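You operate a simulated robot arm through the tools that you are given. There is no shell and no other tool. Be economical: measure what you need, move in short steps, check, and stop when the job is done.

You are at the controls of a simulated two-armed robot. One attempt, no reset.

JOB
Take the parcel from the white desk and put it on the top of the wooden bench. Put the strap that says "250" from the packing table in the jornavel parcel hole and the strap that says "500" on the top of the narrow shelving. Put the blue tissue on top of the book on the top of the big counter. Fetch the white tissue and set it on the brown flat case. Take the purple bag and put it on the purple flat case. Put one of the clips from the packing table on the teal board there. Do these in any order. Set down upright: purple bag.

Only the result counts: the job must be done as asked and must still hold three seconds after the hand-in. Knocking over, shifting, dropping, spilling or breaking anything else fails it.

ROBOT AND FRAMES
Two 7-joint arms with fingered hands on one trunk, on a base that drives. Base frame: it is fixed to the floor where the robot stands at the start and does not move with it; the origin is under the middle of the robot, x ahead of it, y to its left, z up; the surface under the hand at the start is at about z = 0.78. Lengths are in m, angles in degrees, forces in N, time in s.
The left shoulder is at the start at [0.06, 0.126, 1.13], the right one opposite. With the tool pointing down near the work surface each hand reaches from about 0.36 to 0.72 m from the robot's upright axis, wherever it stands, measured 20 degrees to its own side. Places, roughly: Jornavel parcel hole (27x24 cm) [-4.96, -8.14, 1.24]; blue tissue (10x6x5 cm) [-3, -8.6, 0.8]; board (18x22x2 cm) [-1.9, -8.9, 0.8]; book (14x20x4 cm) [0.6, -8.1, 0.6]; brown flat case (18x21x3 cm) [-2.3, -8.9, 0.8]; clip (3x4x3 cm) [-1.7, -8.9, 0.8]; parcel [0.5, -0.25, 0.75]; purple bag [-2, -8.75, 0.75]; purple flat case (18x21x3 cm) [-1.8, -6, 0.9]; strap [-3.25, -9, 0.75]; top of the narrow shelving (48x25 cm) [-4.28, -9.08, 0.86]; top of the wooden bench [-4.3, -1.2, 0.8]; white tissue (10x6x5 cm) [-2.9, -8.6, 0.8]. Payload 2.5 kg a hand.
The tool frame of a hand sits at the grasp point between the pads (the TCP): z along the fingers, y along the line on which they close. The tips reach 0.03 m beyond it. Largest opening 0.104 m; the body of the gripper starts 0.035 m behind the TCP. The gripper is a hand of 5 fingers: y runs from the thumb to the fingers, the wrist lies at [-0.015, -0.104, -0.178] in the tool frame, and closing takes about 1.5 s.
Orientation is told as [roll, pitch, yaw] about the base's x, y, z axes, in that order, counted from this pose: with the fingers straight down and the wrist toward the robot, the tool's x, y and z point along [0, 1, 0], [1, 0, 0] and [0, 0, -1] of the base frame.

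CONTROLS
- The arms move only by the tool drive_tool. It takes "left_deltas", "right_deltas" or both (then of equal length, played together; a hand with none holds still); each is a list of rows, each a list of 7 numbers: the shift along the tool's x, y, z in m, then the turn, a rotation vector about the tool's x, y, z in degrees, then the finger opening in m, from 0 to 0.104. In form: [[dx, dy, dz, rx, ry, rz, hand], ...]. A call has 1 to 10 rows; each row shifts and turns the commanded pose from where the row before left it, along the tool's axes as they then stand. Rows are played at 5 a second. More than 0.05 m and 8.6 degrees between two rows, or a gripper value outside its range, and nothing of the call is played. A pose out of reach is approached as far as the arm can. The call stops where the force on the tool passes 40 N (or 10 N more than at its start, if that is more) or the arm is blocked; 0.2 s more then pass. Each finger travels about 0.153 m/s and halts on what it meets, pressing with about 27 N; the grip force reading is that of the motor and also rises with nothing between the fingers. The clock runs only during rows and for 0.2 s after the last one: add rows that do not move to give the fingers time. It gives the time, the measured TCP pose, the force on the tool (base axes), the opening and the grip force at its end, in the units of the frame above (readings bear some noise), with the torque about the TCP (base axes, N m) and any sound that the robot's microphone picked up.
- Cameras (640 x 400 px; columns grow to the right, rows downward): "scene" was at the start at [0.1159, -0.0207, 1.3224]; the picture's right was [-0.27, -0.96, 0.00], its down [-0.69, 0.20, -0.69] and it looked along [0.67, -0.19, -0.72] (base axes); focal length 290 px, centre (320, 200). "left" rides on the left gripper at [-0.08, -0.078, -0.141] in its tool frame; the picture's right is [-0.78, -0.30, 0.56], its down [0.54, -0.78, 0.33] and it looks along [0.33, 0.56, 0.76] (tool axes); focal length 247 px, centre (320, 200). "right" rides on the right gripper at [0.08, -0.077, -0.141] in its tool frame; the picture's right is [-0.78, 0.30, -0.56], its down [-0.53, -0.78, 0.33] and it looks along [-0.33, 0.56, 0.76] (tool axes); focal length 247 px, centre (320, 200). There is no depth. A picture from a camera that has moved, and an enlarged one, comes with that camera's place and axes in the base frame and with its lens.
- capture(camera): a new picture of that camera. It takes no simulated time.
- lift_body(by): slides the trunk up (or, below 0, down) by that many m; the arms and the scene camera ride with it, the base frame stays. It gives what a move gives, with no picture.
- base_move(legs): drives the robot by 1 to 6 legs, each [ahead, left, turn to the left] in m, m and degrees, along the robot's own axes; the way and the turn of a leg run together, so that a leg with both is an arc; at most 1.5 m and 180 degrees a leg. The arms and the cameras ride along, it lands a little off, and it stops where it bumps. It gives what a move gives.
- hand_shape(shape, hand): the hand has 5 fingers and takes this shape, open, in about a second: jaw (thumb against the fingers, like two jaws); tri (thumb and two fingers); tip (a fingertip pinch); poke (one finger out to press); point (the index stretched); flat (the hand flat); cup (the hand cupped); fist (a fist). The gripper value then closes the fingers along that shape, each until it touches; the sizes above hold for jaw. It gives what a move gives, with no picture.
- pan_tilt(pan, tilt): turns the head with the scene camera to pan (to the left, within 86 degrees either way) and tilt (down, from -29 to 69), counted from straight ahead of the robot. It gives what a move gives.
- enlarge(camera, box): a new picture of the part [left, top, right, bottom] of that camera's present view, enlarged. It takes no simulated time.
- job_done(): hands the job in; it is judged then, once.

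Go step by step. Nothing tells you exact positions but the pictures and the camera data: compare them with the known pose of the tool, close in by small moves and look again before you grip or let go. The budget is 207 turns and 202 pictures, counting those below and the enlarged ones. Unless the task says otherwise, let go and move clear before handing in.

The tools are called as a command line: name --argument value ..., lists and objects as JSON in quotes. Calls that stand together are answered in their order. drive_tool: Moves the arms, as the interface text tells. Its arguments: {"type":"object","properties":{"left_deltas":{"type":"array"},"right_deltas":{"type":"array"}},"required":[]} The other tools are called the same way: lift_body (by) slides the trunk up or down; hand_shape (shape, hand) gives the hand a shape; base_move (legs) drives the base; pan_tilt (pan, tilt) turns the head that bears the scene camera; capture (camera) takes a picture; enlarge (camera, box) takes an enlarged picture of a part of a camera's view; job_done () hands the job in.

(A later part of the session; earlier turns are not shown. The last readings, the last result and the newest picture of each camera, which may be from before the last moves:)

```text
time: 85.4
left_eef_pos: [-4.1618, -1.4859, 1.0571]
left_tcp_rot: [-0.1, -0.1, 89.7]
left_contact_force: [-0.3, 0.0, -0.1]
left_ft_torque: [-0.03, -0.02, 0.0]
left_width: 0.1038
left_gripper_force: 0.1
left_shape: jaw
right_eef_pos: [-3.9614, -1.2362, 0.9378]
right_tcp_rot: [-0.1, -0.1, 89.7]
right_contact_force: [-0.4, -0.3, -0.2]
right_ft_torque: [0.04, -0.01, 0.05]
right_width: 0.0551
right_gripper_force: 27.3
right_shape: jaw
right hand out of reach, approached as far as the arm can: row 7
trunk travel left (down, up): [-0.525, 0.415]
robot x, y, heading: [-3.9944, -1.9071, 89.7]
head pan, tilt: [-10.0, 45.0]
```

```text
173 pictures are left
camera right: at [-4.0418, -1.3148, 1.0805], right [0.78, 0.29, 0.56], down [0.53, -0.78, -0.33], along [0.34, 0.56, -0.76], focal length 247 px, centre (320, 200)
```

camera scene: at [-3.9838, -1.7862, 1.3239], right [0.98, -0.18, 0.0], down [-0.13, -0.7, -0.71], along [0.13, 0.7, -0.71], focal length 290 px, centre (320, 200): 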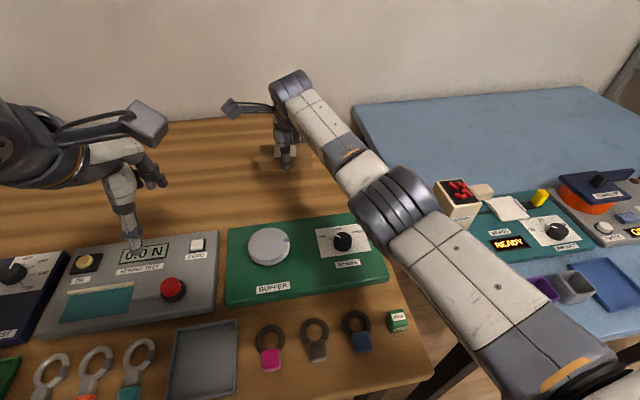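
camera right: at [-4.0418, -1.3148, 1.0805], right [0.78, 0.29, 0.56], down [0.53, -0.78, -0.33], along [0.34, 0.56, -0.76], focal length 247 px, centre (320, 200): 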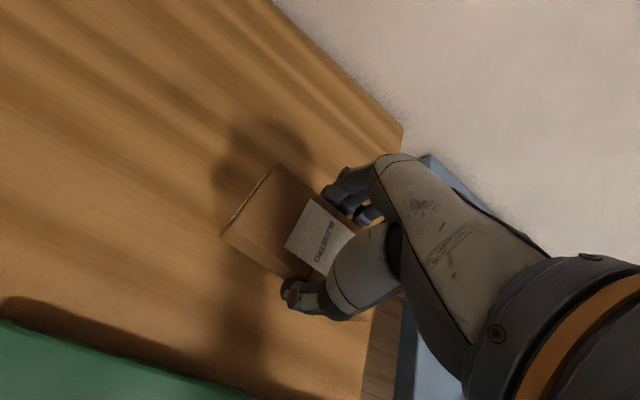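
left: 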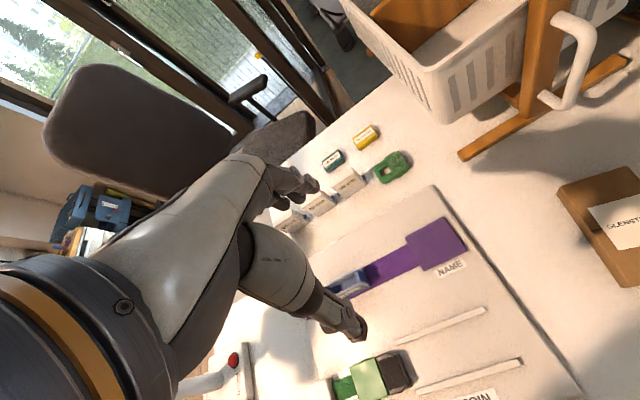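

Clear below. I lower gently until it touches.

drive_tool --right_deltas '[[0, 0, 0.03, 0, 0, 0, 0.03], [0, 0, 0.03, 0, 0, 0, 0.03], [0, 0, 0.02, 0, 0, 0, 0.03], [0, 0, 0.01, 0, 0, 0, 0.03], [0, 0, 0.005, 0, 0, 0, 0.03], [0, 0, 0.005, 0, 0, 0, 0.03]]'

enlarge --camera "scene" --box '[200, 60, 400, 240]'

capture --camera "right"

```text
time: 86.8
left_eef_pos: [-4.1618, -1.4859, 1.0554]
left_tcp_rot: [-0.2, 0.0, 89.8]
left_contact_force: [0.3, 0.1, 1.2]
left_ft_torque: [-0.01, 0.0, 0.03]
left_width: 0.104
left_gripper_force: 0.1
left_shape: jaw
right_eef_pos: [-3.9584, -1.2415, 0.8408]
right_tcp_rot: [-0.2, 0.0, 89.7]
right_contact_force: [-0.8, -0.5, -0.5]
right_ft_torque: [0.01, 0.02, -0.01]
right_width: 0.0551
right_gripper_force: 27.2
right_shape: jaw
right hand out of reach, approached as far as the arm can: row 4
trunk travel left (down, up): [-0.525, 0.415]
robot x, y, heading: [-3.9972, -1.9054, 89.7]
head pan, tilt: [-10.0, 45.0]
```

```text
2.22 times, centred on (300, 150) of scene
camera zoom: at [-3.9836, -1.786, 1.3238], right [0.98, -0.18, 0.0], down [-0.13, -0.7, -0.71], along [0.13, 0.7, -0.71], focal length 644 px, centre (364, 311)
```

zoom: 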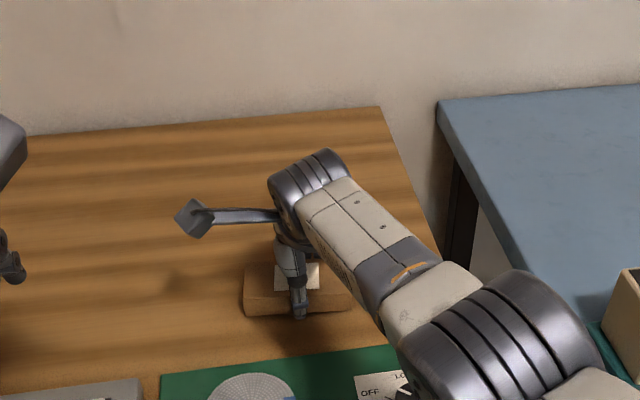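

```text
171 pictures are left
camera right: at [-4.0397, -1.3193, 0.9825], right [0.78, 0.29, 0.56], down [0.53, -0.78, -0.33], along [0.34, 0.55, -0.76], focal length 247 px, centre (320, 200)
```

right: 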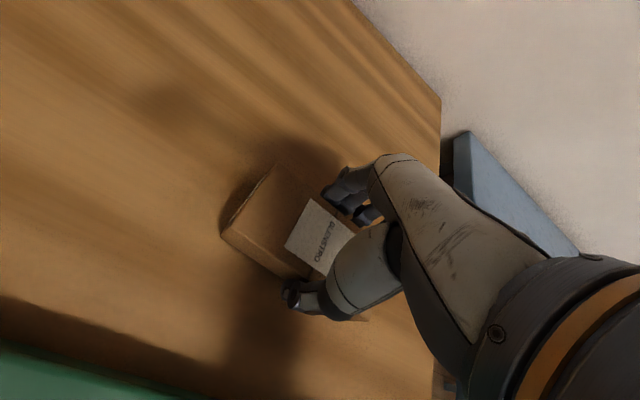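

The arm is at its reach limit, so I lower the rest with the trunk.

lift_body --by -0.01

lift_body --by -0.008

enlarge --camera "scene" --box '[200, 60, 400, 240]'

```text
time: 87.3
left_eef_pos: [-4.1624, -1.4855, 1.0467]
left_tcp_rot: [-0.1, 0.0, 89.8]
left_contact_force: [-0.3, -0.6, 0.5]
left_ft_torque: [0.02, 0.0, 0.0]
left_width: 0.1036
left_gripper_force: 0.0
left_shape: jaw
right_eef_pos: [-3.9597, -1.2405, 0.8314]
right_tcp_rot: [-0.1, -0.1, 89.9]
right_contact_force: [-0.1, 0.0, 0.5]
right_ft_torque: [-0.06, 0.04, 0.02]
right_width: 0.0548
right_gripper_force: 27.4
right_shape: jaw
trunk travel left (down, up): [-0.515, 0.425]
robot x, y, heading: [-3.9954, -1.9088, 89.7]
head pan, tilt: [-10.0, 45.0]
```

```text
time: 87.9
left_eef_pos: [-4.1629, -1.4879, 1.0407]
left_tcp_rot: [-0.1, -0.2, 89.8]
left_contact_force: [0.1, 1.2, 0.6]
left_ft_torque: [0.02, 0.0, -0.03]
left_width: 0.1036
left_gripper_force: 0.0
left_shape: jaw
right_eef_pos: [-3.9606, -1.2404, 0.8318]
right_tcp_rot: [0.0, -0.9, 89.8]
right_contact_force: [2.7, -3.2, 28.9]
right_ft_torque: [-1.22, 0.08, 0.01]
right_width: 0.0548
right_gripper_force: 26.7
right_shape: jaw
trunk travel left (down, up): [-0.507, 0.433]
robot x, y, heading: [-3.9942, -1.9087, 89.7]
head pan, tilt: [-10.0, 45.0]
```

```text
2.22 times, centred on (300, 150) of scene
camera zoom: at [-3.9834, -1.7894, 1.3067], right [0.98, -0.18, 0.0], down [-0.13, -0.69, -0.71], along [0.13, 0.7, -0.7], focal length 644 px, centre (364, 311)
```

zoom: 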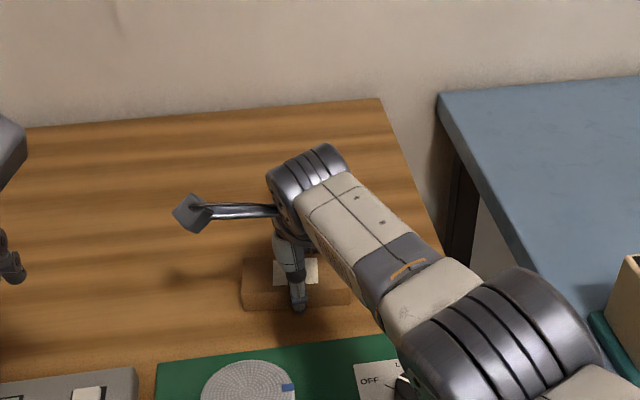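

It rests on the bench. I relieve the press, open moderately, and rise.

lift_body --by 0.007

drive_tool --right_deltas '[[0, 0, 0, 0, 0, 0, 0.06], [0, 0, 0, 0, 0, 0, 0.07], [0, 0, 0, 0, 0, 0, 0.08], [0, 0, 0, 0, 0, 0, 0.085], [0, 0, 0, 0, 0, 0, 0.085]]'

lift_body --by 0.06

capture --camera "right"

```text
time: 88.5
left_eef_pos: [-4.1617, -1.4852, 1.0465]
left_tcp_rot: [0.0, -0.1, 89.8]
left_contact_force: [-0.3, 0.0, 0.3]
left_ft_torque: [-0.03, -0.04, -0.02]
left_width: 0.1038
left_gripper_force: 0.0
left_shape: jaw
right_eef_pos: [-3.9597, -1.2412, 0.83]
right_tcp_rot: [-0.1, -0.2, 89.8]
right_contact_force: [-0.6, 4.5, 11.8]
right_ft_torque: [0.12, 0.03, 0.01]
right_width: 0.0553
right_gripper_force: 27.3
right_shape: jaw
trunk travel left (down, up): [-0.514, 0.426]
robot x, y, heading: [-3.9968, -1.9086, 89.6]
head pan, tilt: [-10.0, 45.0]
```

```text
time: 89.7
left_eef_pos: [-4.1619, -1.4871, 1.0464]
left_tcp_rot: [-0.1, -0.1, 89.8]
left_contact_force: [0.4, -0.4, -0.1]
left_ft_torque: [0.01, 0.05, -0.01]
left_width: 0.1037
left_gripper_force: 0.0
left_shape: jaw
right_eef_pos: [-3.9593, -1.242, 0.8299]
right_tcp_rot: [0.0, 0.1, 89.7]
right_contact_force: [-1.0, -2.8, 8.5]
right_ft_torque: [0.24, -0.08, -0.01]
right_width: 0.0819
right_gripper_force: 0.1
right_shape: jaw
trunk travel left (down, up): [-0.514, 0.426]
robot x, y, heading: [-3.9966, -1.9091, 90.1]
head pan, tilt: [-10.0, 45.0]
```

```text
time: 90.7
left_eef_pos: [-4.1625, -1.4851, 1.1063]
left_tcp_rot: [-0.2, -0.1, 89.7]
left_contact_force: [-0.4, 0.2, 1.5]
left_ft_torque: [0.03, 0.01, 0.02]
left_width: 0.1037
left_gripper_force: 0.1
left_shape: jaw
right_eef_pos: [-3.9591, -1.2407, 0.8884]
right_tcp_rot: [0.0, 0.0, 89.7]
right_contact_force: [-0.7, 0.1, 0.2]
right_ft_torque: [0.02, 0.04, 0.0]
right_width: 0.0846
right_gripper_force: 0.1
right_shape: jaw
trunk travel left (down, up): [-0.574, 0.366]
robot x, y, heading: [-3.9955, -1.9089, 89.8]
head pan, tilt: [-10.0, 45.0]
```

```text
169 pictures are left
camera right: at [-4.0397, -1.3192, 1.0316], right [0.78, 0.29, 0.56], down [0.53, -0.78, -0.33], along [0.34, 0.55, -0.76], focal length 247 px, centre (320, 200)
```

right: 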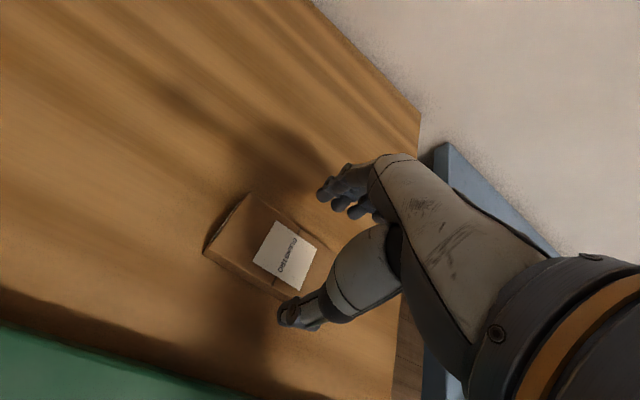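

The parcel is set. I raise and retract the hand, then back off and look south along the west corridor.

drive_tool --right_deltas '[[0, 0, -0.04, 0, 0, 0, 0.104], [0, 0, -0.04, 0, 0, 0, 0.104], [0, 0, -0.04, 0, 0, 0, 0.104], [0, -0.045, 0, 0, 0, 0, 0.104], [0, -0.045, 0, 0, 0, 0, 0.104], [0, -0.045, 0, 0, 0, 0, 0.104], [0, -0.045, 0, 0, 0, 0, 0.104], [-0.03, -0.03, 0, 0, 0, 0, 0.104], [-0.03, -0.03, 0, 0, 0, 0, 0.104], [-0.03, -0.03, 0, 0, 0, 0, 0.104]]'

base_move --legs '[[-0.5, 0, 0], [0, 0, 90]]'

pan_tilt --pan 70 --tilt 18

capture --camera "scene"

```text
time: 92.8
left_eef_pos: [-4.1613, -1.4855, 1.1057]
left_tcp_rot: [0.0, 0.0, 89.9]
left_contact_force: [-0.2, -0.3, -0.7]
left_ft_torque: [0.03, -0.02, 0.04]
left_width: 0.1039
left_gripper_force: 0.1
left_shape: jaw
right_eef_pos: [-3.8299, -1.4741, 1.019]
right_tcp_rot: [-8.7, -3.9, 84.4]
right_contact_force: [1.2, 0.4, -0.5]
right_ft_torque: [-0.01, -0.03, 0.04]
right_width: 0.1041
right_gripper_force: 0.0
right_shape: jaw
right hand out of reach, approached as far as the arm can: row 10
trunk travel left (down, up): [-0.574, 0.366]
robot x, y, heading: [-3.9951, -1.9098, 89.8]
head pan, tilt: [-10.0, 45.0]
stopped in row 10 (right hand): the arm was blocked; the commanded pose is now the measured one
```

```text
time: 99.6
left_eef_pos: [-4.4173, -2.5813, 1.1056]
left_tcp_rot: [-0.1, 0.1, -179.4]
left_contact_force: [0.2, -0.1, 0.1]
left_ft_torque: [-0.03, 0.02, 0.03]
left_width: 0.1037
left_gripper_force: 0.1
left_shape: jaw
right_eef_pos: [-4.433, -2.2496, 1.0176]
right_tcp_rot: [-8.8, -3.8, 175.3]
right_contact_force: [-0.4, 0.4, -0.7]
right_ft_torque: [-0.01, -0.02, 0.0]
right_width: 0.1039
right_gripper_force: 0.0
right_shape: jaw
trunk travel left (down, up): [-0.574, 0.366]
robot x, y, heading: [-3.9977, -2.4125, -179.5]
head pan, tilt: [-10.0, 45.0]
```

```text
time: 101.1
left_eef_pos: [-4.4176, -2.5806, 1.1054]
left_tcp_rot: [-0.1, 0.0, -179.4]
left_contact_force: [-0.1, -0.6, 0.6]
left_ft_torque: [0.0, -0.01, -0.01]
left_width: 0.1039
left_gripper_force: 0.1
left_shape: jaw
right_eef_pos: [-4.4333, -2.2498, 1.0177]
right_tcp_rot: [-8.8, -3.7, 175.1]
right_contact_force: [0.4, -0.6, 0.9]
right_ft_torque: [0.01, -0.03, -0.04]
right_width: 0.1039
right_gripper_force: 0.0
right_shape: jaw
trunk travel left (down, up): [-0.574, 0.366]
robot x, y, heading: [-3.9979, -2.4101, -179.6]
head pan, tilt: [70.0, 18.0]
```

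```text
168 pictures are left
camera scene: at [-4.0705, -2.4973, 1.4147], right [-0.94, 0.33, 0.0], down [0.1, 0.29, -0.95], along [-0.32, -0.9, -0.31], focal length 290 px, centre (320, 200)
```

scene: 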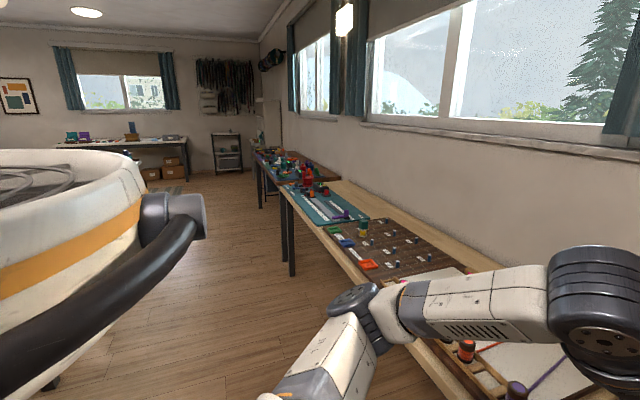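

The west corridor runs south between the window tables (edge x≈-4.55) and the central tables. I turn south, then look.

base_move --legs '[[-0.12, 0, 0], [0, 0, 89.5]]'

pan_tilt --pan 0 --tilt 18

capture --camera "scene"

```text
time: 106.2
left_eef_pos: [-3.7123, -2.8322, 1.1055]
left_tcp_rot: [-0.2, 0.0, -90.2]
left_contact_force: [0.3, -0.2, 0.3]
left_ft_torque: [0.02, -0.01, 0.01]
left_width: 0.1037
left_gripper_force: 0.1
left_shape: jaw
right_eef_pos: [-4.044, -2.8413, 1.0171]
right_tcp_rot: [-8.8, -3.8, -95.6]
right_contact_force: [-0.8, -0.6, -0.3]
right_ft_torque: [0.01, 0.0, -0.01]
right_width: 0.1039
right_gripper_force: 0.0
right_shape: jaw
trunk travel left (down, up): [-0.574, 0.366]
robot x, y, heading: [-3.8756, -2.4121, -90.4]
head pan, tilt: [70.0, 18.0]
```

```text
time: 107.6
left_eef_pos: [-3.7118, -2.8316, 1.1058]
left_tcp_rot: [0.0, 0.0, -90.3]
left_contact_force: [0.5, -0.4, 0.5]
left_ft_torque: [-0.02, 0.0, -0.01]
left_width: 0.104
left_gripper_force: 0.1
left_shape: jaw
right_eef_pos: [-4.0454, -2.8416, 1.0183]
right_tcp_rot: [-9.0, -3.7, -95.5]
right_contact_force: [0.1, 0.4, 0.0]
right_ft_torque: [0.02, 0.0, -0.02]
right_width: 0.104
right_gripper_force: 0.1
right_shape: jaw
trunk travel left (down, up): [-0.574, 0.366]
robot x, y, heading: [-3.8761, -2.4095, -90.2]
head pan, tilt: [0.0, 18.0]
```

```text
167 pictures are left
camera scene: at [-3.8791, -2.5411, 1.4148], right [-1.0, 0.0, 0.0], down [0.0, 0.31, -0.95], along [0.0, -0.95, -0.31], focal length 290 px, centre (320, 200)
```

scene: 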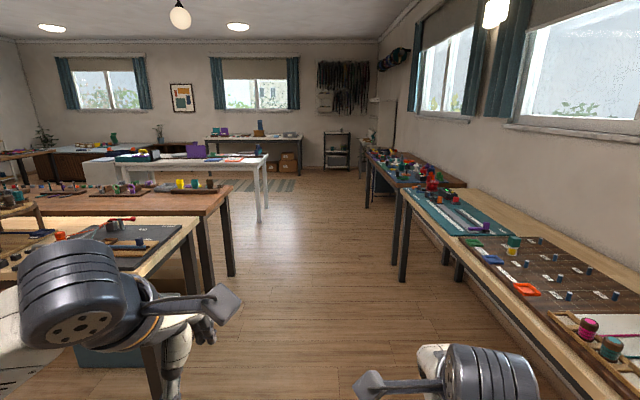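

The packing table stands at the far end with the narrow shelving right of it. I drive south along the corridor.

base_move --legs '[[1.4, 0, 0], [1.4, 0, 0], [1.3, 0, 0]]'

capture --camera "scene"

enlarge --camera "scene" --box '[160, 110, 400, 260]'

```text
time: 127.3
left_eef_pos: [-3.6865, -6.9444, 1.1048]
left_tcp_rot: [-0.2, 0.0, -88.3]
left_contact_force: [-0.2, 1.0, 0.5]
left_ft_torque: [-0.03, 0.0, -0.03]
left_width: 0.1041
left_gripper_force: 0.2
left_shape: jaw
right_eef_pos: [-4.0181, -6.9666, 1.0173]
right_tcp_rot: [-9.0, -3.8, -93.7]
right_contact_force: [-0.7, 0.2, 0.0]
right_ft_torque: [0.02, 0.03, -0.02]
right_width: 0.1039
right_gripper_force: 0.1
right_shape: jaw
trunk travel left (down, up): [-0.574, 0.366]
robot x, y, heading: [-3.8707, -6.53, -88.2]
head pan, tilt: [0.0, 18.0]
```

```text
166 pictures are left
camera scene: at [-3.8638, -6.6595, 1.4147], right [-1.0, -0.03, 0.0], down [-0.01, 0.31, -0.95], along [0.03, -0.95, -0.31], focal length 290 px, centre (320, 200)
```

scene: 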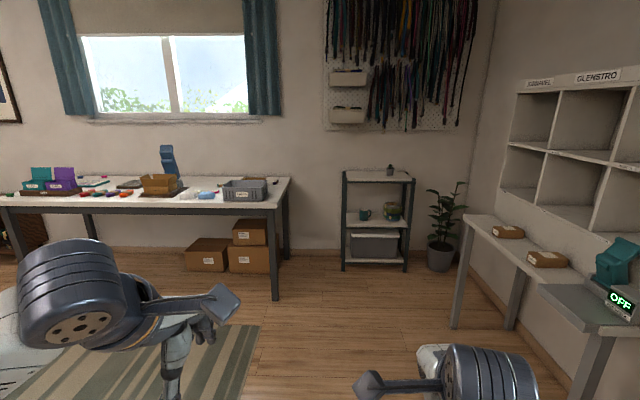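

```text
2.67 times, centred on (280, 185) of scene
camera zoom: at [-3.8638, -6.6595, 1.4147], right [-1.0, -0.03, 0.0], down [-0.01, 0.31, -0.95], along [0.03, -0.95, -0.31], focal length 774 px, centre (427, 240)
```

zoom: 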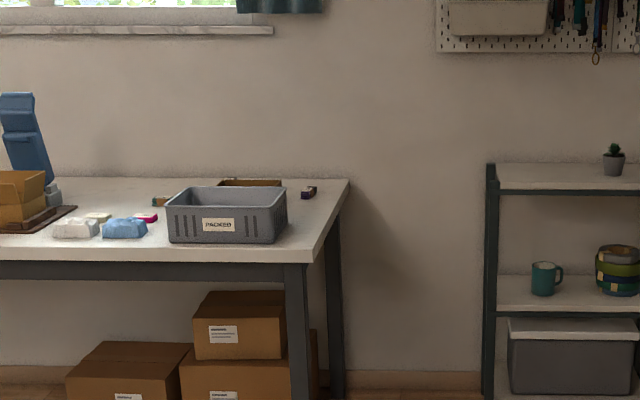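

I see the packing table (front edge y≈-8.45, x from -3.49), with a gray PACKED crate and tissues. I move in front of its right part and straighten the right hand.

base_move --legs '[[1.1, 0, 0], [0, 0.65, -1.8]]'

drive_tool --right_deltas '[[0, 0, 0, 4.4, -1.9, 2.6, 0.104], [0, 0, 0, 4.4, -1.9, 2.6, 0.104]]'

pan_tilt --pan 10 --tilt 30

capture --camera "scene"

```text
time: 136.3
left_eef_pos: [-2.9901, -8.0338, 1.106]
left_tcp_rot: [-0.1, -0.1, -89.2]
left_contact_force: [0.5, -0.4, 0.3]
left_ft_torque: [0.01, -0.03, -0.03]
left_width: 0.1037
left_gripper_force: 0.0
left_shape: jaw
right_eef_pos: [-3.324, -8.0495, 1.0184]
right_tcp_rot: [-9.0, -3.7, -94.6]
right_contact_force: [-0.5, 0.2, 0.3]
right_ft_torque: [-0.01, -0.02, 0.01]
right_width: 0.1039
right_gripper_force: 0.1
right_shape: jaw
trunk travel left (down, up): [-0.574, 0.366]
robot x, y, heading: [-3.1635, -7.6176, -89.2]
head pan, tilt: [0.0, 18.0]
```

```text
time: 137.0
left_eef_pos: [-2.9907, -8.0329, 1.106]
left_tcp_rot: [-0.2, -0.1, -89.2]
left_contact_force: [0.4, 0.6, -0.3]
left_ft_torque: [-0.01, -0.01, 0.02]
left_width: 0.1038
left_gripper_force: 0.1
left_shape: jaw
right_eef_pos: [-3.3734, -8.0508, 1.0187]
right_tcp_rot: [-19.9, 1.8, -106.1]
right_contact_force: [-0.5, -0.8, -0.1]
right_ft_torque: [-0.07, 0.0, 0.04]
right_width: 0.104
right_gripper_force: 0.2
right_shape: jaw
trunk travel left (down, up): [-0.574, 0.366]
robot x, y, heading: [-3.1626, -7.6153, -89.4]
head pan, tilt: [0.0, 18.0]
stopped in row 2 (right hand): the arm was blocked; the commanded pose is now the measured one
```

```text
time: 137.7
left_eef_pos: [-2.9899, -8.034, 1.1074]
left_tcp_rot: [-0.1, -0.1, -89.3]
left_contact_force: [-0.3, 0.1, 0.2]
left_ft_torque: [0.0, -0.02, -0.03]
left_width: 0.1036
left_gripper_force: 0.1
left_shape: jaw
right_eef_pos: [-3.3716, -8.0504, 1.0197]
right_tcp_rot: [-19.9, 1.9, -106.1]
right_contact_force: [0.2, -0.2, 0.0]
right_ft_torque: [0.02, 0.01, -0.04]
right_width: 0.1038
right_gripper_force: 0.0
right_shape: jaw
trunk travel left (down, up): [-0.574, 0.366]
robot x, y, heading: [-3.163, -7.6142, -89.0]
head pan, tilt: [10.0, 30.0]
```

```text
164 pictures are left
camera scene: at [-3.147, -7.7421, 1.3955], right [-0.98, -0.19, 0.0], down [-0.09, 0.49, -0.87], along [0.16, -0.85, -0.5], focal length 290 px, centre (320, 200)
```

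scene: 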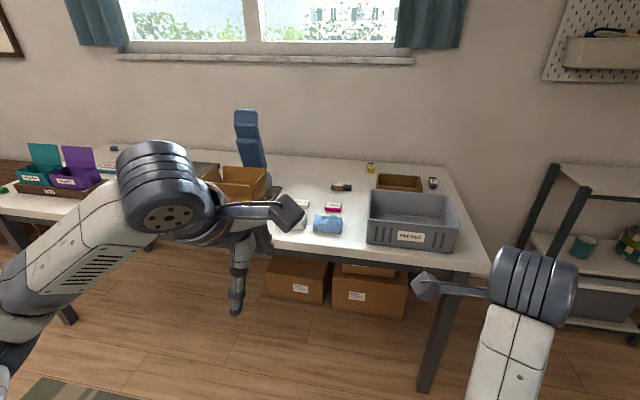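

The right hand got tilted by my wrong correction; I undo it with the right axes while extending it a little forward.

drive_tool --right_deltas '[[0, 0.02, -0.01, 0, 6.0, -5.2, 0.104], [0, 0.02, -0.01, -0.6, 6.0, -5.2, 0.104], [0, 0.02, -0.01, -0.6, 6.0, -5.2, 0.104], [0, 0, 0, -0.6, 2.0, -1.6, 0.104]]'

```text
time: 138.7
left_eef_pos: [-2.9899, -8.0343, 1.1059]
left_tcp_rot: [-0.1, 0.0, -89.4]
left_contact_force: [-0.2, -0.4, 0.6]
left_ft_torque: [-0.02, 0.0, 0.02]
left_width: 0.104
left_gripper_force: 0.1
left_shape: jaw
right_eef_pos: [-3.3754, -8.1128, 1.0433]
right_tcp_rot: [1.4, 2.8, -88.8]
right_contact_force: [-0.5, 0.1, -0.6]
right_ft_torque: [0.0, 0.03, -0.01]
right_width: 0.104
right_gripper_force: 0.1
right_shape: jaw
trunk travel left (down, up): [-0.574, 0.366]
robot x, y, heading: [-3.1616, -7.6105, -89.4]
head pan, tilt: [10.0, 30.0]
```

Good, nearly straight. I fix the last degrees and enlarge the table.

drive_tool --right_deltas '[[0, 0, 0, -2.8, -1.4, 0.5, 0.104]]'

enlarge --camera "scene" --box '[270, 140, 500, 280]'

enlarge --camera "scene" --box '[0, 100, 330, 300]'

```text
time: 139.1
left_eef_pos: [-2.9893, -8.0334, 1.1063]
left_tcp_rot: [-0.1, 0.0, -89.2]
left_contact_force: [0.3, 0.6, 0.2]
left_ft_torque: [-0.02, -0.01, -0.01]
left_width: 0.1036
left_gripper_force: 0.1
left_shape: jaw
right_eef_pos: [-3.3753, -8.1128, 1.0435]
right_tcp_rot: [-0.1, 0.1, -89.4]
right_contact_force: [1.2, -1.1, -0.5]
right_ft_torque: [0.0, 0.0, -0.02]
right_width: 0.1038
right_gripper_force: 0.1
right_shape: jaw
trunk travel left (down, up): [-0.574, 0.366]
robot x, y, heading: [-3.1626, -7.6157, -89.3]
head pan, tilt: [10.0, 30.0]
```

```text
2.78 times, centred on (385, 210) of scene
camera zoom: at [-3.1469, -7.742, 1.3955], right [-0.98, -0.19, 0.0], down [-0.09, 0.49, -0.87], along [0.16, -0.85, -0.5], focal length 807 px, centre (139, 172)
```

zoom: 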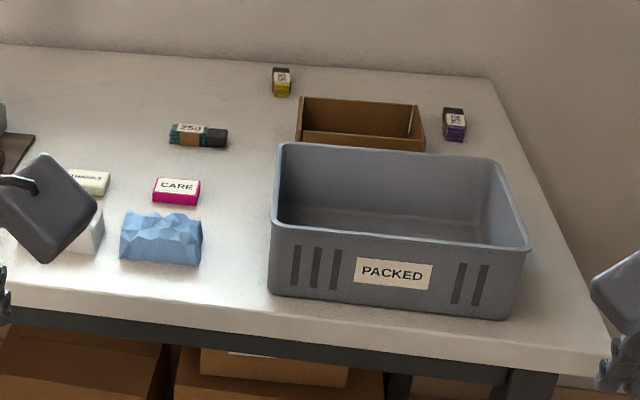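

```text
1.94 times, centred on (165, 200) of scene
camera zoom: at [-3.1469, -7.742, 1.3955], right [-0.98, -0.19, 0.0], down [-0.09, 0.49, -0.87], along [0.16, -0.85, -0.5], focal length 562 px, centre (621, 200)
```

zoom: 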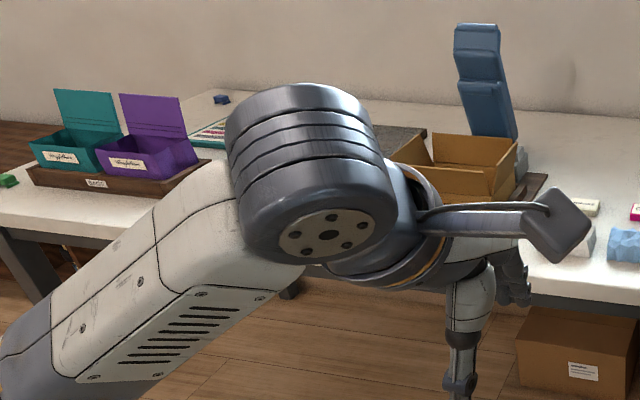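

The strap "250" is the teal one. I zoom to read the yellow and purple ones.

enlarge --camera "scene" --box '[325, 155, 445, 200]'

enlarge --camera "scene" --box '[360, 155, 382, 180]'

enlarge --camera "scene" --box '[422, 170, 444, 195]'

```text
5.33 times, centred on (385, 178) of scene
camera zoom: at [-3.1469, -7.742, 1.3955], right [-0.98, -0.19, 0.0], down [-0.09, 0.49, -0.87], along [0.16, -0.85, -0.5], focal length 1547 px, centre (-27, 320)
```

zoom: 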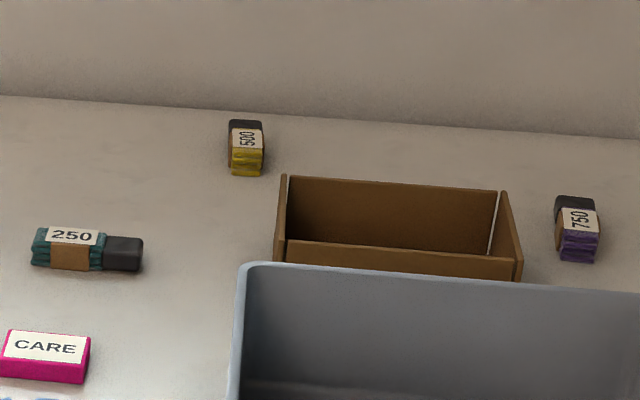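

```text
16.00 times, centred on (371, 168) of scene
camera zoom: at [-3.1469, -7.742, 1.3955], right [-0.98, -0.19, 0.0], down [-0.09, 0.49, -0.87], along [0.16, -0.85, -0.5], focal length 4641 px, centre (-496, 720)
```

zoom: 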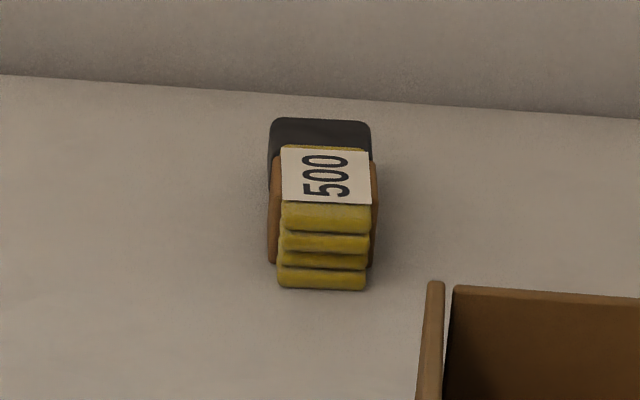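

```text
16.00 times, centred on (433, 182) of scene
camera zoom: at [-3.1469, -7.742, 1.3955], right [-0.98, -0.19, 0.0], down [-0.09, 0.49, -0.87], along [0.16, -0.85, -0.5], focal length 4641 px, centre (-1488, 480)
```

zoom: 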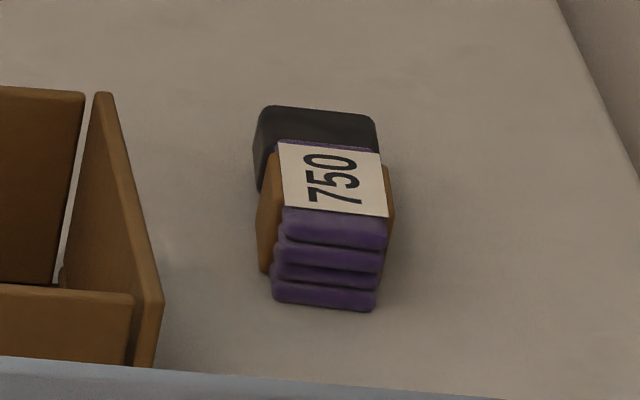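

Strap "500" (yellow) is near the back at about [-3.15, -9.17]; "250" (teal) about [-3.02, -8.94]. I drive up close to the table edge.

base_move --legs '[[0, 0.15, -0.8], [0.45, 0, 0], [0.17, 0, 0]]'

pan_tilt --pan 0 --tilt 45

capture --camera "scene"

```text
time: 143.8
left_eef_pos: [-2.8474, -8.647, 1.106]
left_tcp_rot: [-0.1, 0.0, -89.9]
left_contact_force: [0.0, -0.2, 0.2]
left_ft_torque: [0.0, -0.02, 0.03]
left_width: 0.104
left_gripper_force: 0.0
left_shape: jaw
right_eef_pos: [-3.2333, -8.7236, 1.044]
right_tcp_rot: [-0.1, 0.2, -90.0]
right_contact_force: [-0.9, 0.4, 0.1]
right_ft_torque: [0.0, 0.0, -0.01]
right_width: 0.1037
right_gripper_force: 0.1
right_shape: jaw
trunk travel left (down, up): [-0.574, 0.366]
robot x, y, heading: [-3.0142, -8.2261, -89.6]
head pan, tilt: [10.0, 30.0]
```

```text
time: 144.6
left_eef_pos: [-2.8479, -8.649, 1.1052]
left_tcp_rot: [-0.2, 0.0, -89.9]
left_contact_force: [-1.3, -1.0, 0.2]
left_ft_torque: [-0.02, -0.04, -0.03]
left_width: 0.1037
left_gripper_force: 0.0
left_shape: jaw
right_eef_pos: [-3.2333, -8.7234, 1.0448]
right_tcp_rot: [0.0, 0.2, -90.2]
right_contact_force: [1.1, -0.4, 0.5]
right_ft_torque: [-0.05, 0.04, -0.03]
right_width: 0.1039
right_gripper_force: 0.0
right_shape: jaw
trunk travel left (down, up): [-0.574, 0.366]
robot x, y, heading: [-3.0156, -8.2288, -89.8]
head pan, tilt: [0.0, 45.0]
```

```text
158 pictures are left
camera scene: at [-3.0171, -8.3474, 1.3729], right [-1.0, 0.0, 0.0], down [0.0, 0.71, -0.71], along [0.0, -0.71, -0.71], focal length 290 px, centre (320, 200)
```

scene: 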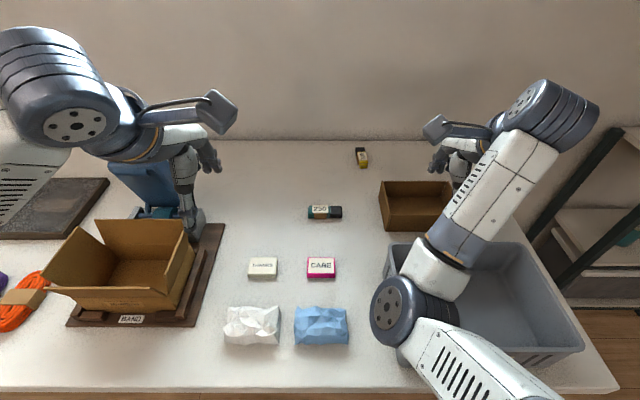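

Clear view: 500 ≈ [-3.16, -9.15], 250 ≈ [-3.03, -8.90], tissues at y≈-8.58. First the left hand goes for the 250 strap.

drive_tool --left_deltas '[[-0.026, 0.0355, 0, 0, 0, 0, 0.104], [-0.026, 0.0355, 0, 0, 0, 0, 0.104], [-0.026, 0.0355, 0, 0, 0, 0, 0.104], [-0.026, 0.0355, 0.02, 0, 0, 0, 0.104], [-0.026, 0.0355, 0.03, 0, 0, 0, 0.104], [-0.026, 0.0355, 0.03, 0, 0, 0, 0.08], [-0.026, 0.0355, 0.02, 0, 0, 0, 0.08], [0, 0, 0.04, 0, 0, 0, 0.08], [0, 0, 0.04, 0, 0, 0, 0.08], [0, 0, 0.02, 0, 0, 0, 0.08]]'

capture --camera "left"

capture --camera "scene"

```text
refused: row 5 steps farther than a row can; nothing moved
```

```text
157 pictures are left
camera left: at [-2.9285, -8.5725, 1.2472], right [-0.78, 0.29, -0.56], down [0.53, 0.78, -0.33], along [0.33, -0.56, -0.76], focal length 247 px, centre (320, 200)
```

left: 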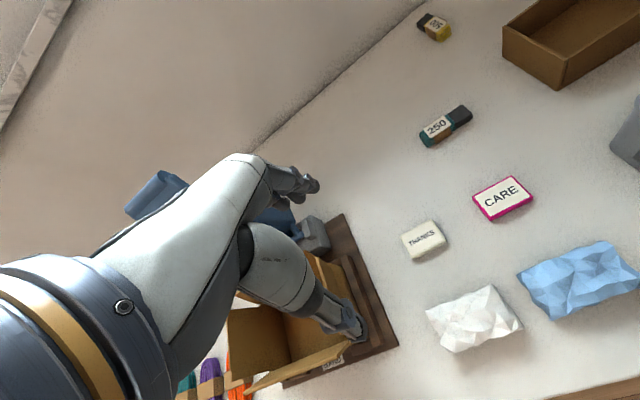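

```text
156 pictures are left
camera scene: at [-3.0171, -8.3474, 1.3729], right [-1.0, 0.0, 0.0], down [0.0, 0.71, -0.71], along [0.0, -0.71, -0.71], focal length 290 px, centre (320, 200)
```

scene: 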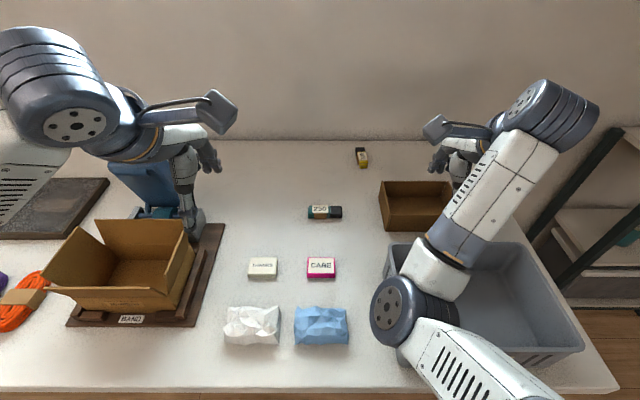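

A row was too long; I split the move up.

drive_tool --left_deltas '[[-0.027, 0.035, 0, 0, 0, 0, 0.104], [-0.027, 0.035, 0, 0, 0, 0, 0.104], [-0.027, 0.035, 0, 0, 0, 0, 0.104], [-0.027, 0.035, 0, 0, 0, 0, 0.08], [-0.027, 0.035, 0, 0, 0, 0, 0.08], [-0.027, 0.035, 0.02, 0, 0, 0, 0.08], [-0.027, 0.035, 0.02, 0, 0, 0, 0.08], [0, 0, 0.05, 0, 0, 0, 0.08], [0, 0, 0.05, 0, 0, 0, 0.08], [0, 0, 0.05, 0, 0, 0, 0.08]]'

capture --camera "left"

capture --camera "scene"

```text
time: 146.8
left_eef_pos: [-3.0316, -8.8815, 0.9156]
left_tcp_rot: [-0.1, -0.1, -89.8]
left_contact_force: [0.0, 0.2, 0.6]
left_ft_torque: [-0.01, -0.04, 0.03]
left_width: 0.0801
left_gripper_force: 0.0
left_shape: jaw
left hand out of reach, approached as far as the arm can: row 7, 10
right_eef_pos: [-3.2333, -8.7233, 1.0445]
right_tcp_rot: [-0.2, 0.1, -89.9]
right_contact_force: [0.1, -0.1, 0.4]
right_ft_torque: [0.01, 0.02, -0.01]
right_width: 0.1038
right_gripper_force: 0.1
right_shape: jaw
trunk travel left (down, up): [-0.574, 0.366]
robot x, y, heading: [-3.0111, -8.2248, -90.2]
head pan, tilt: [0.0, 45.0]
```

```text
155 pictures are left
camera left: at [-3.1126, -8.8055, 1.0566], right [-0.78, 0.29, -0.56], down [0.53, 0.78, -0.33], along [0.33, -0.56, -0.76], focal length 247 px, centre (320, 200)
```

left: 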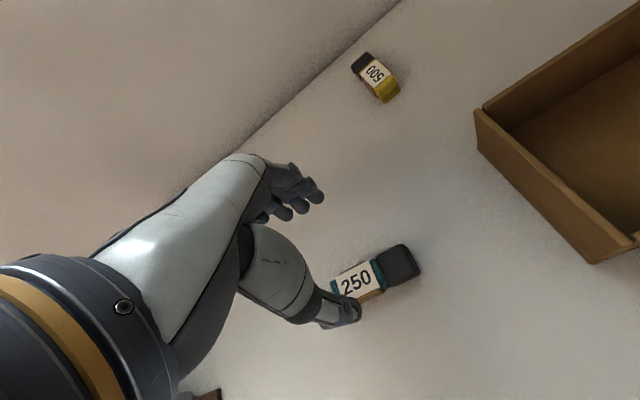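

```text
154 pictures are left
camera scene: at [-3.0172, -8.3475, 1.3729], right [-1.0, 0.0, 0.0], down [0.0, 0.71, -0.71], along [0.0, -0.71, -0.71], focal length 290 px, centre (320, 200)
```

scene: 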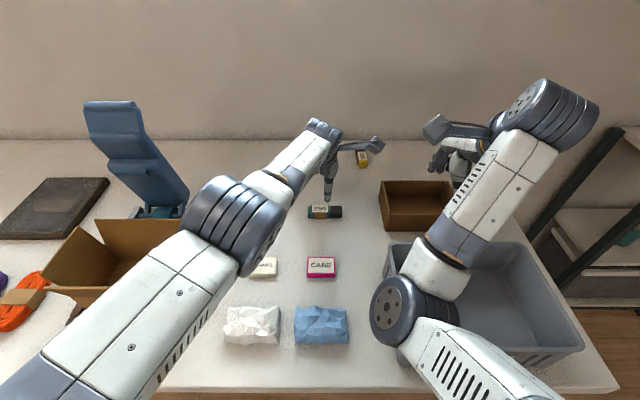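

The left arm is at its limit; I creep the base 7 cm forward and pull the hand back over the strap.

base_move --legs '[[0.07, 0, 0]]'

drive_tool --left_deltas '[[0, -0.03, 0, 0, 0, 0, 0.08], [0, -0.03, 0, 0, 0, 0, 0.08], [0, 0, 0.03, 0, 0, 0, 0.08], [0, 0, 0.03, 0, 0, 0, 0.08]]'

capture --camera "left"

capture --camera "scene"

```text
time: 147.8
left_eef_pos: [-3.0311, -8.9519, 0.9148]
left_tcp_rot: [-0.2, -0.1, -89.9]
left_contact_force: [-0.9, -0.7, -0.6]
left_ft_torque: [0.02, 0.0, -0.01]
left_width: 0.0799
left_gripper_force: 0.1
left_shape: jaw
right_eef_pos: [-3.2334, -8.7927, 1.0434]
right_tcp_rot: [-0.1, 0.2, -90.1]
right_contact_force: [-0.9, 0.0, 0.5]
right_ft_torque: [0.0, 0.01, 0.02]
right_width: 0.1039
right_gripper_force: 0.2
right_shape: jaw
trunk travel left (down, up): [-0.574, 0.366]
robot x, y, heading: [-3.0172, -8.2962, -89.7]
head pan, tilt: [0.0, 45.0]
```

```text
time: 148.8
left_eef_pos: [-3.041, -8.9355, 0.8619]
left_tcp_rot: [0.0, -0.2, -89.8]
left_contact_force: [0.0, 0.3, 0.1]
left_ft_torque: [0.0, 0.03, 0.0]
left_width: 0.0801
left_gripper_force: 0.1
left_shape: jaw
left hand out of reach, approached as far as the arm can: row 1, 2, 3, 4
right_eef_pos: [-3.2327, -8.7919, 1.0439]
right_tcp_rot: [-0.1, 0.2, -90.1]
right_contact_force: [0.2, 1.1, -0.1]
right_ft_torque: [0.02, -0.01, -0.01]
right_width: 0.104
right_gripper_force: 0.1
right_shape: jaw
trunk travel left (down, up): [-0.574, 0.366]
robot x, y, heading: [-3.016, -8.2986, -89.7]
head pan, tilt: [0.0, 45.0]
```

```text
153 pictures are left
camera left: at [-3.1214, -8.8591, 1.0023], right [-0.78, 0.29, -0.56], down [0.53, 0.78, -0.33], along [0.34, -0.56, -0.76], focal length 247 px, centre (320, 200)
```

left: 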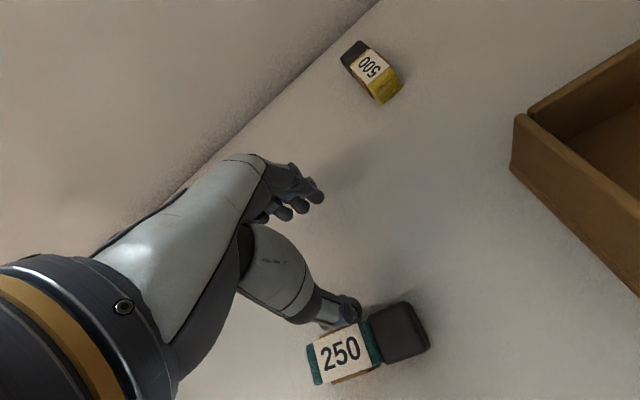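

```text
152 pictures are left
camera scene: at [-3.0174, -8.4169, 1.3729], right [-1.0, 0.0, 0.0], down [0.0, 0.71, -0.71], along [0.0, -0.71, -0.71], focal length 290 px, centre (320, 200)
```

scene: 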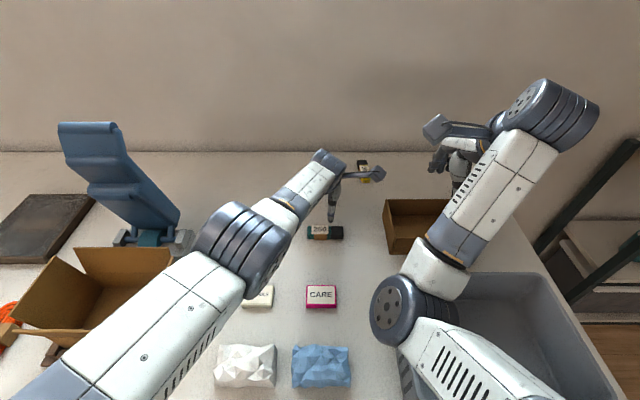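

The cross-body pose limits the left arm. I raise it, shift the base 19 cm to the right, so the strap lies on the left arm's own side.

drive_tool --left_deltas '[[0, -0.02, -0.05, 0, 0, 0, 0.08], [0, -0.02, -0.05, 0, 0, 0, 0.08]]'

base_move --legs '[[0, -0.19, 0]]'

drive_tool --left_deltas '[[0.045, 0, 0, 0, 0, 0, 0.08], [0.045, 0, 0, 0, 0, 0, 0.08], [0.045, 0, 0, 0, 0, 0, 0.08], [0.045, 0, 0, 0, 0, 0, 0.08], [0, 0, 0, 0, 0, 0, 0.08]]'

capture --camera "left"

capture --camera "scene"

```text
refused: row 1 steps farther than a row can; nothing moved
```

```text
time: 150.4
left_eef_pos: [-3.2301, -8.9363, 0.8612]
left_tcp_rot: [0.0, -0.2, -89.7]
left_contact_force: [-0.8, -0.3, 0.2]
left_ft_torque: [0.02, -0.03, -0.02]
left_width: 0.08
left_gripper_force: 0.0
left_shape: jaw
right_eef_pos: [-3.4248, -8.793, 1.0443]
right_tcp_rot: [-0.1, 0.1, -89.9]
right_contact_force: [-0.5, -0.7, -0.3]
right_ft_torque: [0.0, 0.02, -0.01]
right_width: 0.1039
right_gripper_force: 0.1
right_shape: jaw
trunk travel left (down, up): [-0.574, 0.366]
robot x, y, heading: [-3.2072, -8.2968, -89.8]
head pan, tilt: [0.0, 45.0]
```

```text
time: 151.6
left_eef_pos: [-3.0584, -8.9691, 0.8497]
left_tcp_rot: [0.0, 0.0, -89.6]
left_contact_force: [-0.6, -0.1, -1.0]
left_ft_torque: [0.0, -0.02, -0.01]
left_width: 0.0801
left_gripper_force: 0.0
left_shape: jaw
left hand out of reach, approached as far as the arm can: row 1, 2, 3, 4
right_eef_pos: [-3.4235, -8.7942, 1.0438]
right_tcp_rot: [-0.1, 0.0, -89.9]
right_contact_force: [0.4, 0.2, -0.1]
right_ft_torque: [0.01, -0.01, 0.03]
right_width: 0.1041
right_gripper_force: 0.1
right_shape: jaw
trunk travel left (down, up): [-0.574, 0.366]
robot x, y, heading: [-3.2071, -8.2989, -89.9]
head pan, tilt: [0.0, 45.0]
```

```text
151 pictures are left
camera left: at [-3.1382, -8.8937, 0.99], right [-0.78, 0.29, -0.56], down [0.53, 0.78, -0.33], along [0.34, -0.55, -0.76], focal length 247 px, centre (320, 200)
```

left: 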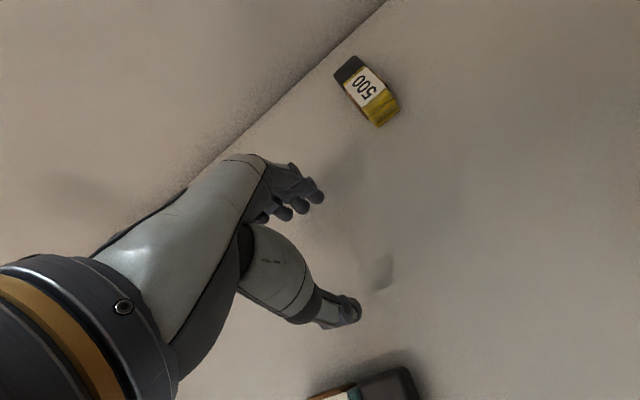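

```text
150 pictures are left
camera scene: at [-3.2085, -8.4176, 1.3728], right [-1.0, -0.01, 0.0], down [0.0, 0.71, -0.71], along [0.0, -0.71, -0.71], focal length 290 px, centre (320, 200)
```

scene: 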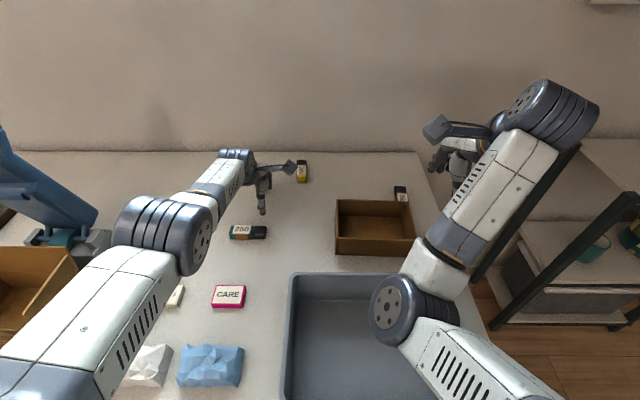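

The arm drifted forward of its command. I pull it back in small rows and check that it follows.

drive_tool --left_deltas '[[0, -0.025, -0.01, 0, 0, 0, 0.08], [0, -0.025, 0, 0, 0, 0, 0.08], [0, -0.025, 0, 0, 0, 0, 0.08], [0, 0, 0, 0, 0, 0, 0.08]]'

```text
time: 152.6
left_eef_pos: [-3.0575, -8.9673, 0.8413]
left_tcp_rot: [0.0, 0.0, -89.8]
left_contact_force: [-0.7, 0.7, -0.1]
left_ft_torque: [0.04, -0.04, -0.01]
left_width: 0.0801
left_gripper_force: 0.1
left_shape: jaw
left hand out of reach, approached as far as the arm can: row 1, 2, 3
right_eef_pos: [-3.4239, -8.7937, 1.0427]
right_tcp_rot: [0.0, 0.1, -89.9]
right_contact_force: [-0.6, -0.3, -0.4]
right_ft_torque: [0.01, -0.01, 0.0]
right_width: 0.1039
right_gripper_force: 0.1
right_shape: jaw
trunk travel left (down, up): [-0.574, 0.366]
robot x, y, heading: [-3.2097, -8.3003, -89.9]
head pan, tilt: [0.0, 45.0]
```

It does not retract. I try raising it to free the arm from what seems a joint limit.

drive_tool --left_deltas '[[0, 0, -0.05, 0, 0, 0, 0.08], [0, 0, -0.05, 0, 0, 0, 0.08], [0, 0, -0.05, 0, 0, 0, 0.08], [0, 0, 0, 0, 0, 0, 0.08]]'

capture --camera "scene"

```text
time: 153.6
left_eef_pos: [-3.0598, -8.9909, 0.9872]
left_tcp_rot: [-0.2, 0.2, -89.7]
left_contact_force: [0.6, -0.2, 0.1]
left_ft_torque: [-0.05, -0.02, 0.01]
left_width: 0.08
left_gripper_force: 0.1
left_shape: jaw
left hand out of reach, approached as far as the arm can: row 1, 2, 3
right_eef_pos: [-3.4231, -8.7937, 1.0443]
right_tcp_rot: [-0.1, 0.1, -89.8]
right_contact_force: [1.0, 0.3, -1.0]
right_ft_torque: [0.03, 0.0, -0.03]
right_width: 0.1038
right_gripper_force: 0.1
right_shape: jaw
trunk travel left (down, up): [-0.574, 0.366]
robot x, y, heading: [-3.2072, -8.2975, -89.8]
head pan, tilt: [0.0, 45.0]
```

```text
149 pictures are left
camera scene: at [-3.2083, -8.4177, 1.3728], right [-1.0, -0.01, 0.0], down [0.0, 0.71, -0.71], along [0.0, -0.71, -0.71], focal length 290 px, centre (320, 200)
```

scene: 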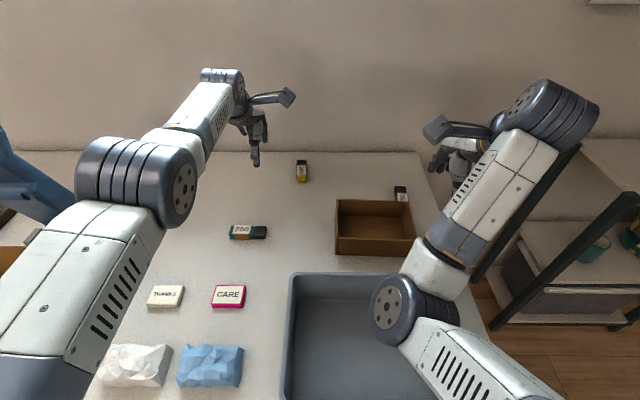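

It moves along its reach boundary, so the commanded pose must lie farther out than I think. I pull back more.

drive_tool --left_deltas '[[0, -0.04, 0, 0, 0, 0, 0.08], [0, -0.04, 0, 0, 0, 0, 0.08], [0, -0.04, 0, 0, 0, 0, 0.08]]'

```text
time: 154.4
left_eef_pos: [-3.06, -8.9914, 0.9875]
left_tcp_rot: [-0.1, -0.1, -89.8]
left_contact_force: [0.4, 0.7, -0.8]
left_ft_torque: [0.0, 0.01, 0.02]
left_width: 0.0803
left_gripper_force: 0.0
left_shape: jaw
left hand out of reach, approached as far as the arm can: row 1, 2, 3
right_eef_pos: [-3.4237, -8.7941, 1.0439]
right_tcp_rot: [0.0, 0.1, -89.9]
right_contact_force: [0.1, -0.6, 0.4]
right_ft_torque: [0.01, -0.02, -0.02]
right_width: 0.1037
right_gripper_force: 0.0
right_shape: jaw
trunk travel left (down, up): [-0.574, 0.366]
robot x, y, heading: [-3.2034, -8.2983, -89.8]
head pan, tilt: [0.0, 45.0]
```

The elbow seems stretched straight (singular). I tilt the hand forward, which draws the wrist back and bends the elbow.

drive_tool --left_deltas '[[0, 0, 0, -8, 0, 0, 0.08], [0, 0, 0, -8, 0, 0, 0.08], [0, 0, 0, -8, 0, 0, 0.08], [0, 0, 0, 0, 0, 0, 0.08]]'

```text
time: 155.4
left_eef_pos: [-3.064, -9.0494, 0.9817]
left_tcp_rot: [-0.1, -24.1, -89.6]
left_contact_force: [0.2, -0.8, 0.5]
left_ft_torque: [0.02, 0.01, 0.01]
left_width: 0.0799
left_gripper_force: 0.0
left_shape: jaw
left hand out of reach, approached as far as the arm can: row 1, 2, 3
right_eef_pos: [-3.4234, -8.7925, 1.0439]
right_tcp_rot: [-0.1, 0.1, -89.8]
right_contact_force: [0.1, -0.4, 0.0]
right_ft_torque: [0.0, 0.0, -0.01]
right_width: 0.1036
right_gripper_force: 0.0
right_shape: jaw
trunk travel left (down, up): [-0.574, 0.366]
robot x, y, heading: [-3.2067, -8.2975, -89.9]
head pan, tilt: [0.0, 45.0]
```

drive_tool --left_deltas '[[0, -0.045, 0.0, 0, 0, 0, 0.08], [0, -0.045, 0, 0, 0, 0, 0.08], [0, -0.045, 0, 0, 0, 0, 0.08], [0, -0.045, 0, 0, 0, 0, 0.08], [0, -0.045, 0, 0, 0, 0, 0.08], [0, 0, 0, 0, 0, 0, 0.08]]'

```text
time: 156.8
left_eef_pos: [-3.0777, -9.008, 0.849]
left_tcp_rot: [-0.2, -24.7, -89.8]
left_contact_force: [1.0, 3.4, 22.1]
left_ft_torque: [0.9, 0.02, 0.01]
left_width: 0.078
left_gripper_force: 0.2
left_shape: jaw
left hand out of reach, approached as far as the arm can: row 1, 2, 3, 4, 5
right_eef_pos: [-3.4234, -8.7914, 1.0464]
right_tcp_rot: [-0.1, -0.1, -89.9]
right_contact_force: [0.1, -0.4, -0.9]
right_ft_torque: [0.0, -0.02, -0.01]
right_width: 0.1038
right_gripper_force: 0.0
right_shape: jaw
trunk travel left (down, up): [-0.574, 0.366]
robot x, y, heading: [-3.2069, -8.296, -89.7]
head pan, tilt: [0.0, 45.0]
```

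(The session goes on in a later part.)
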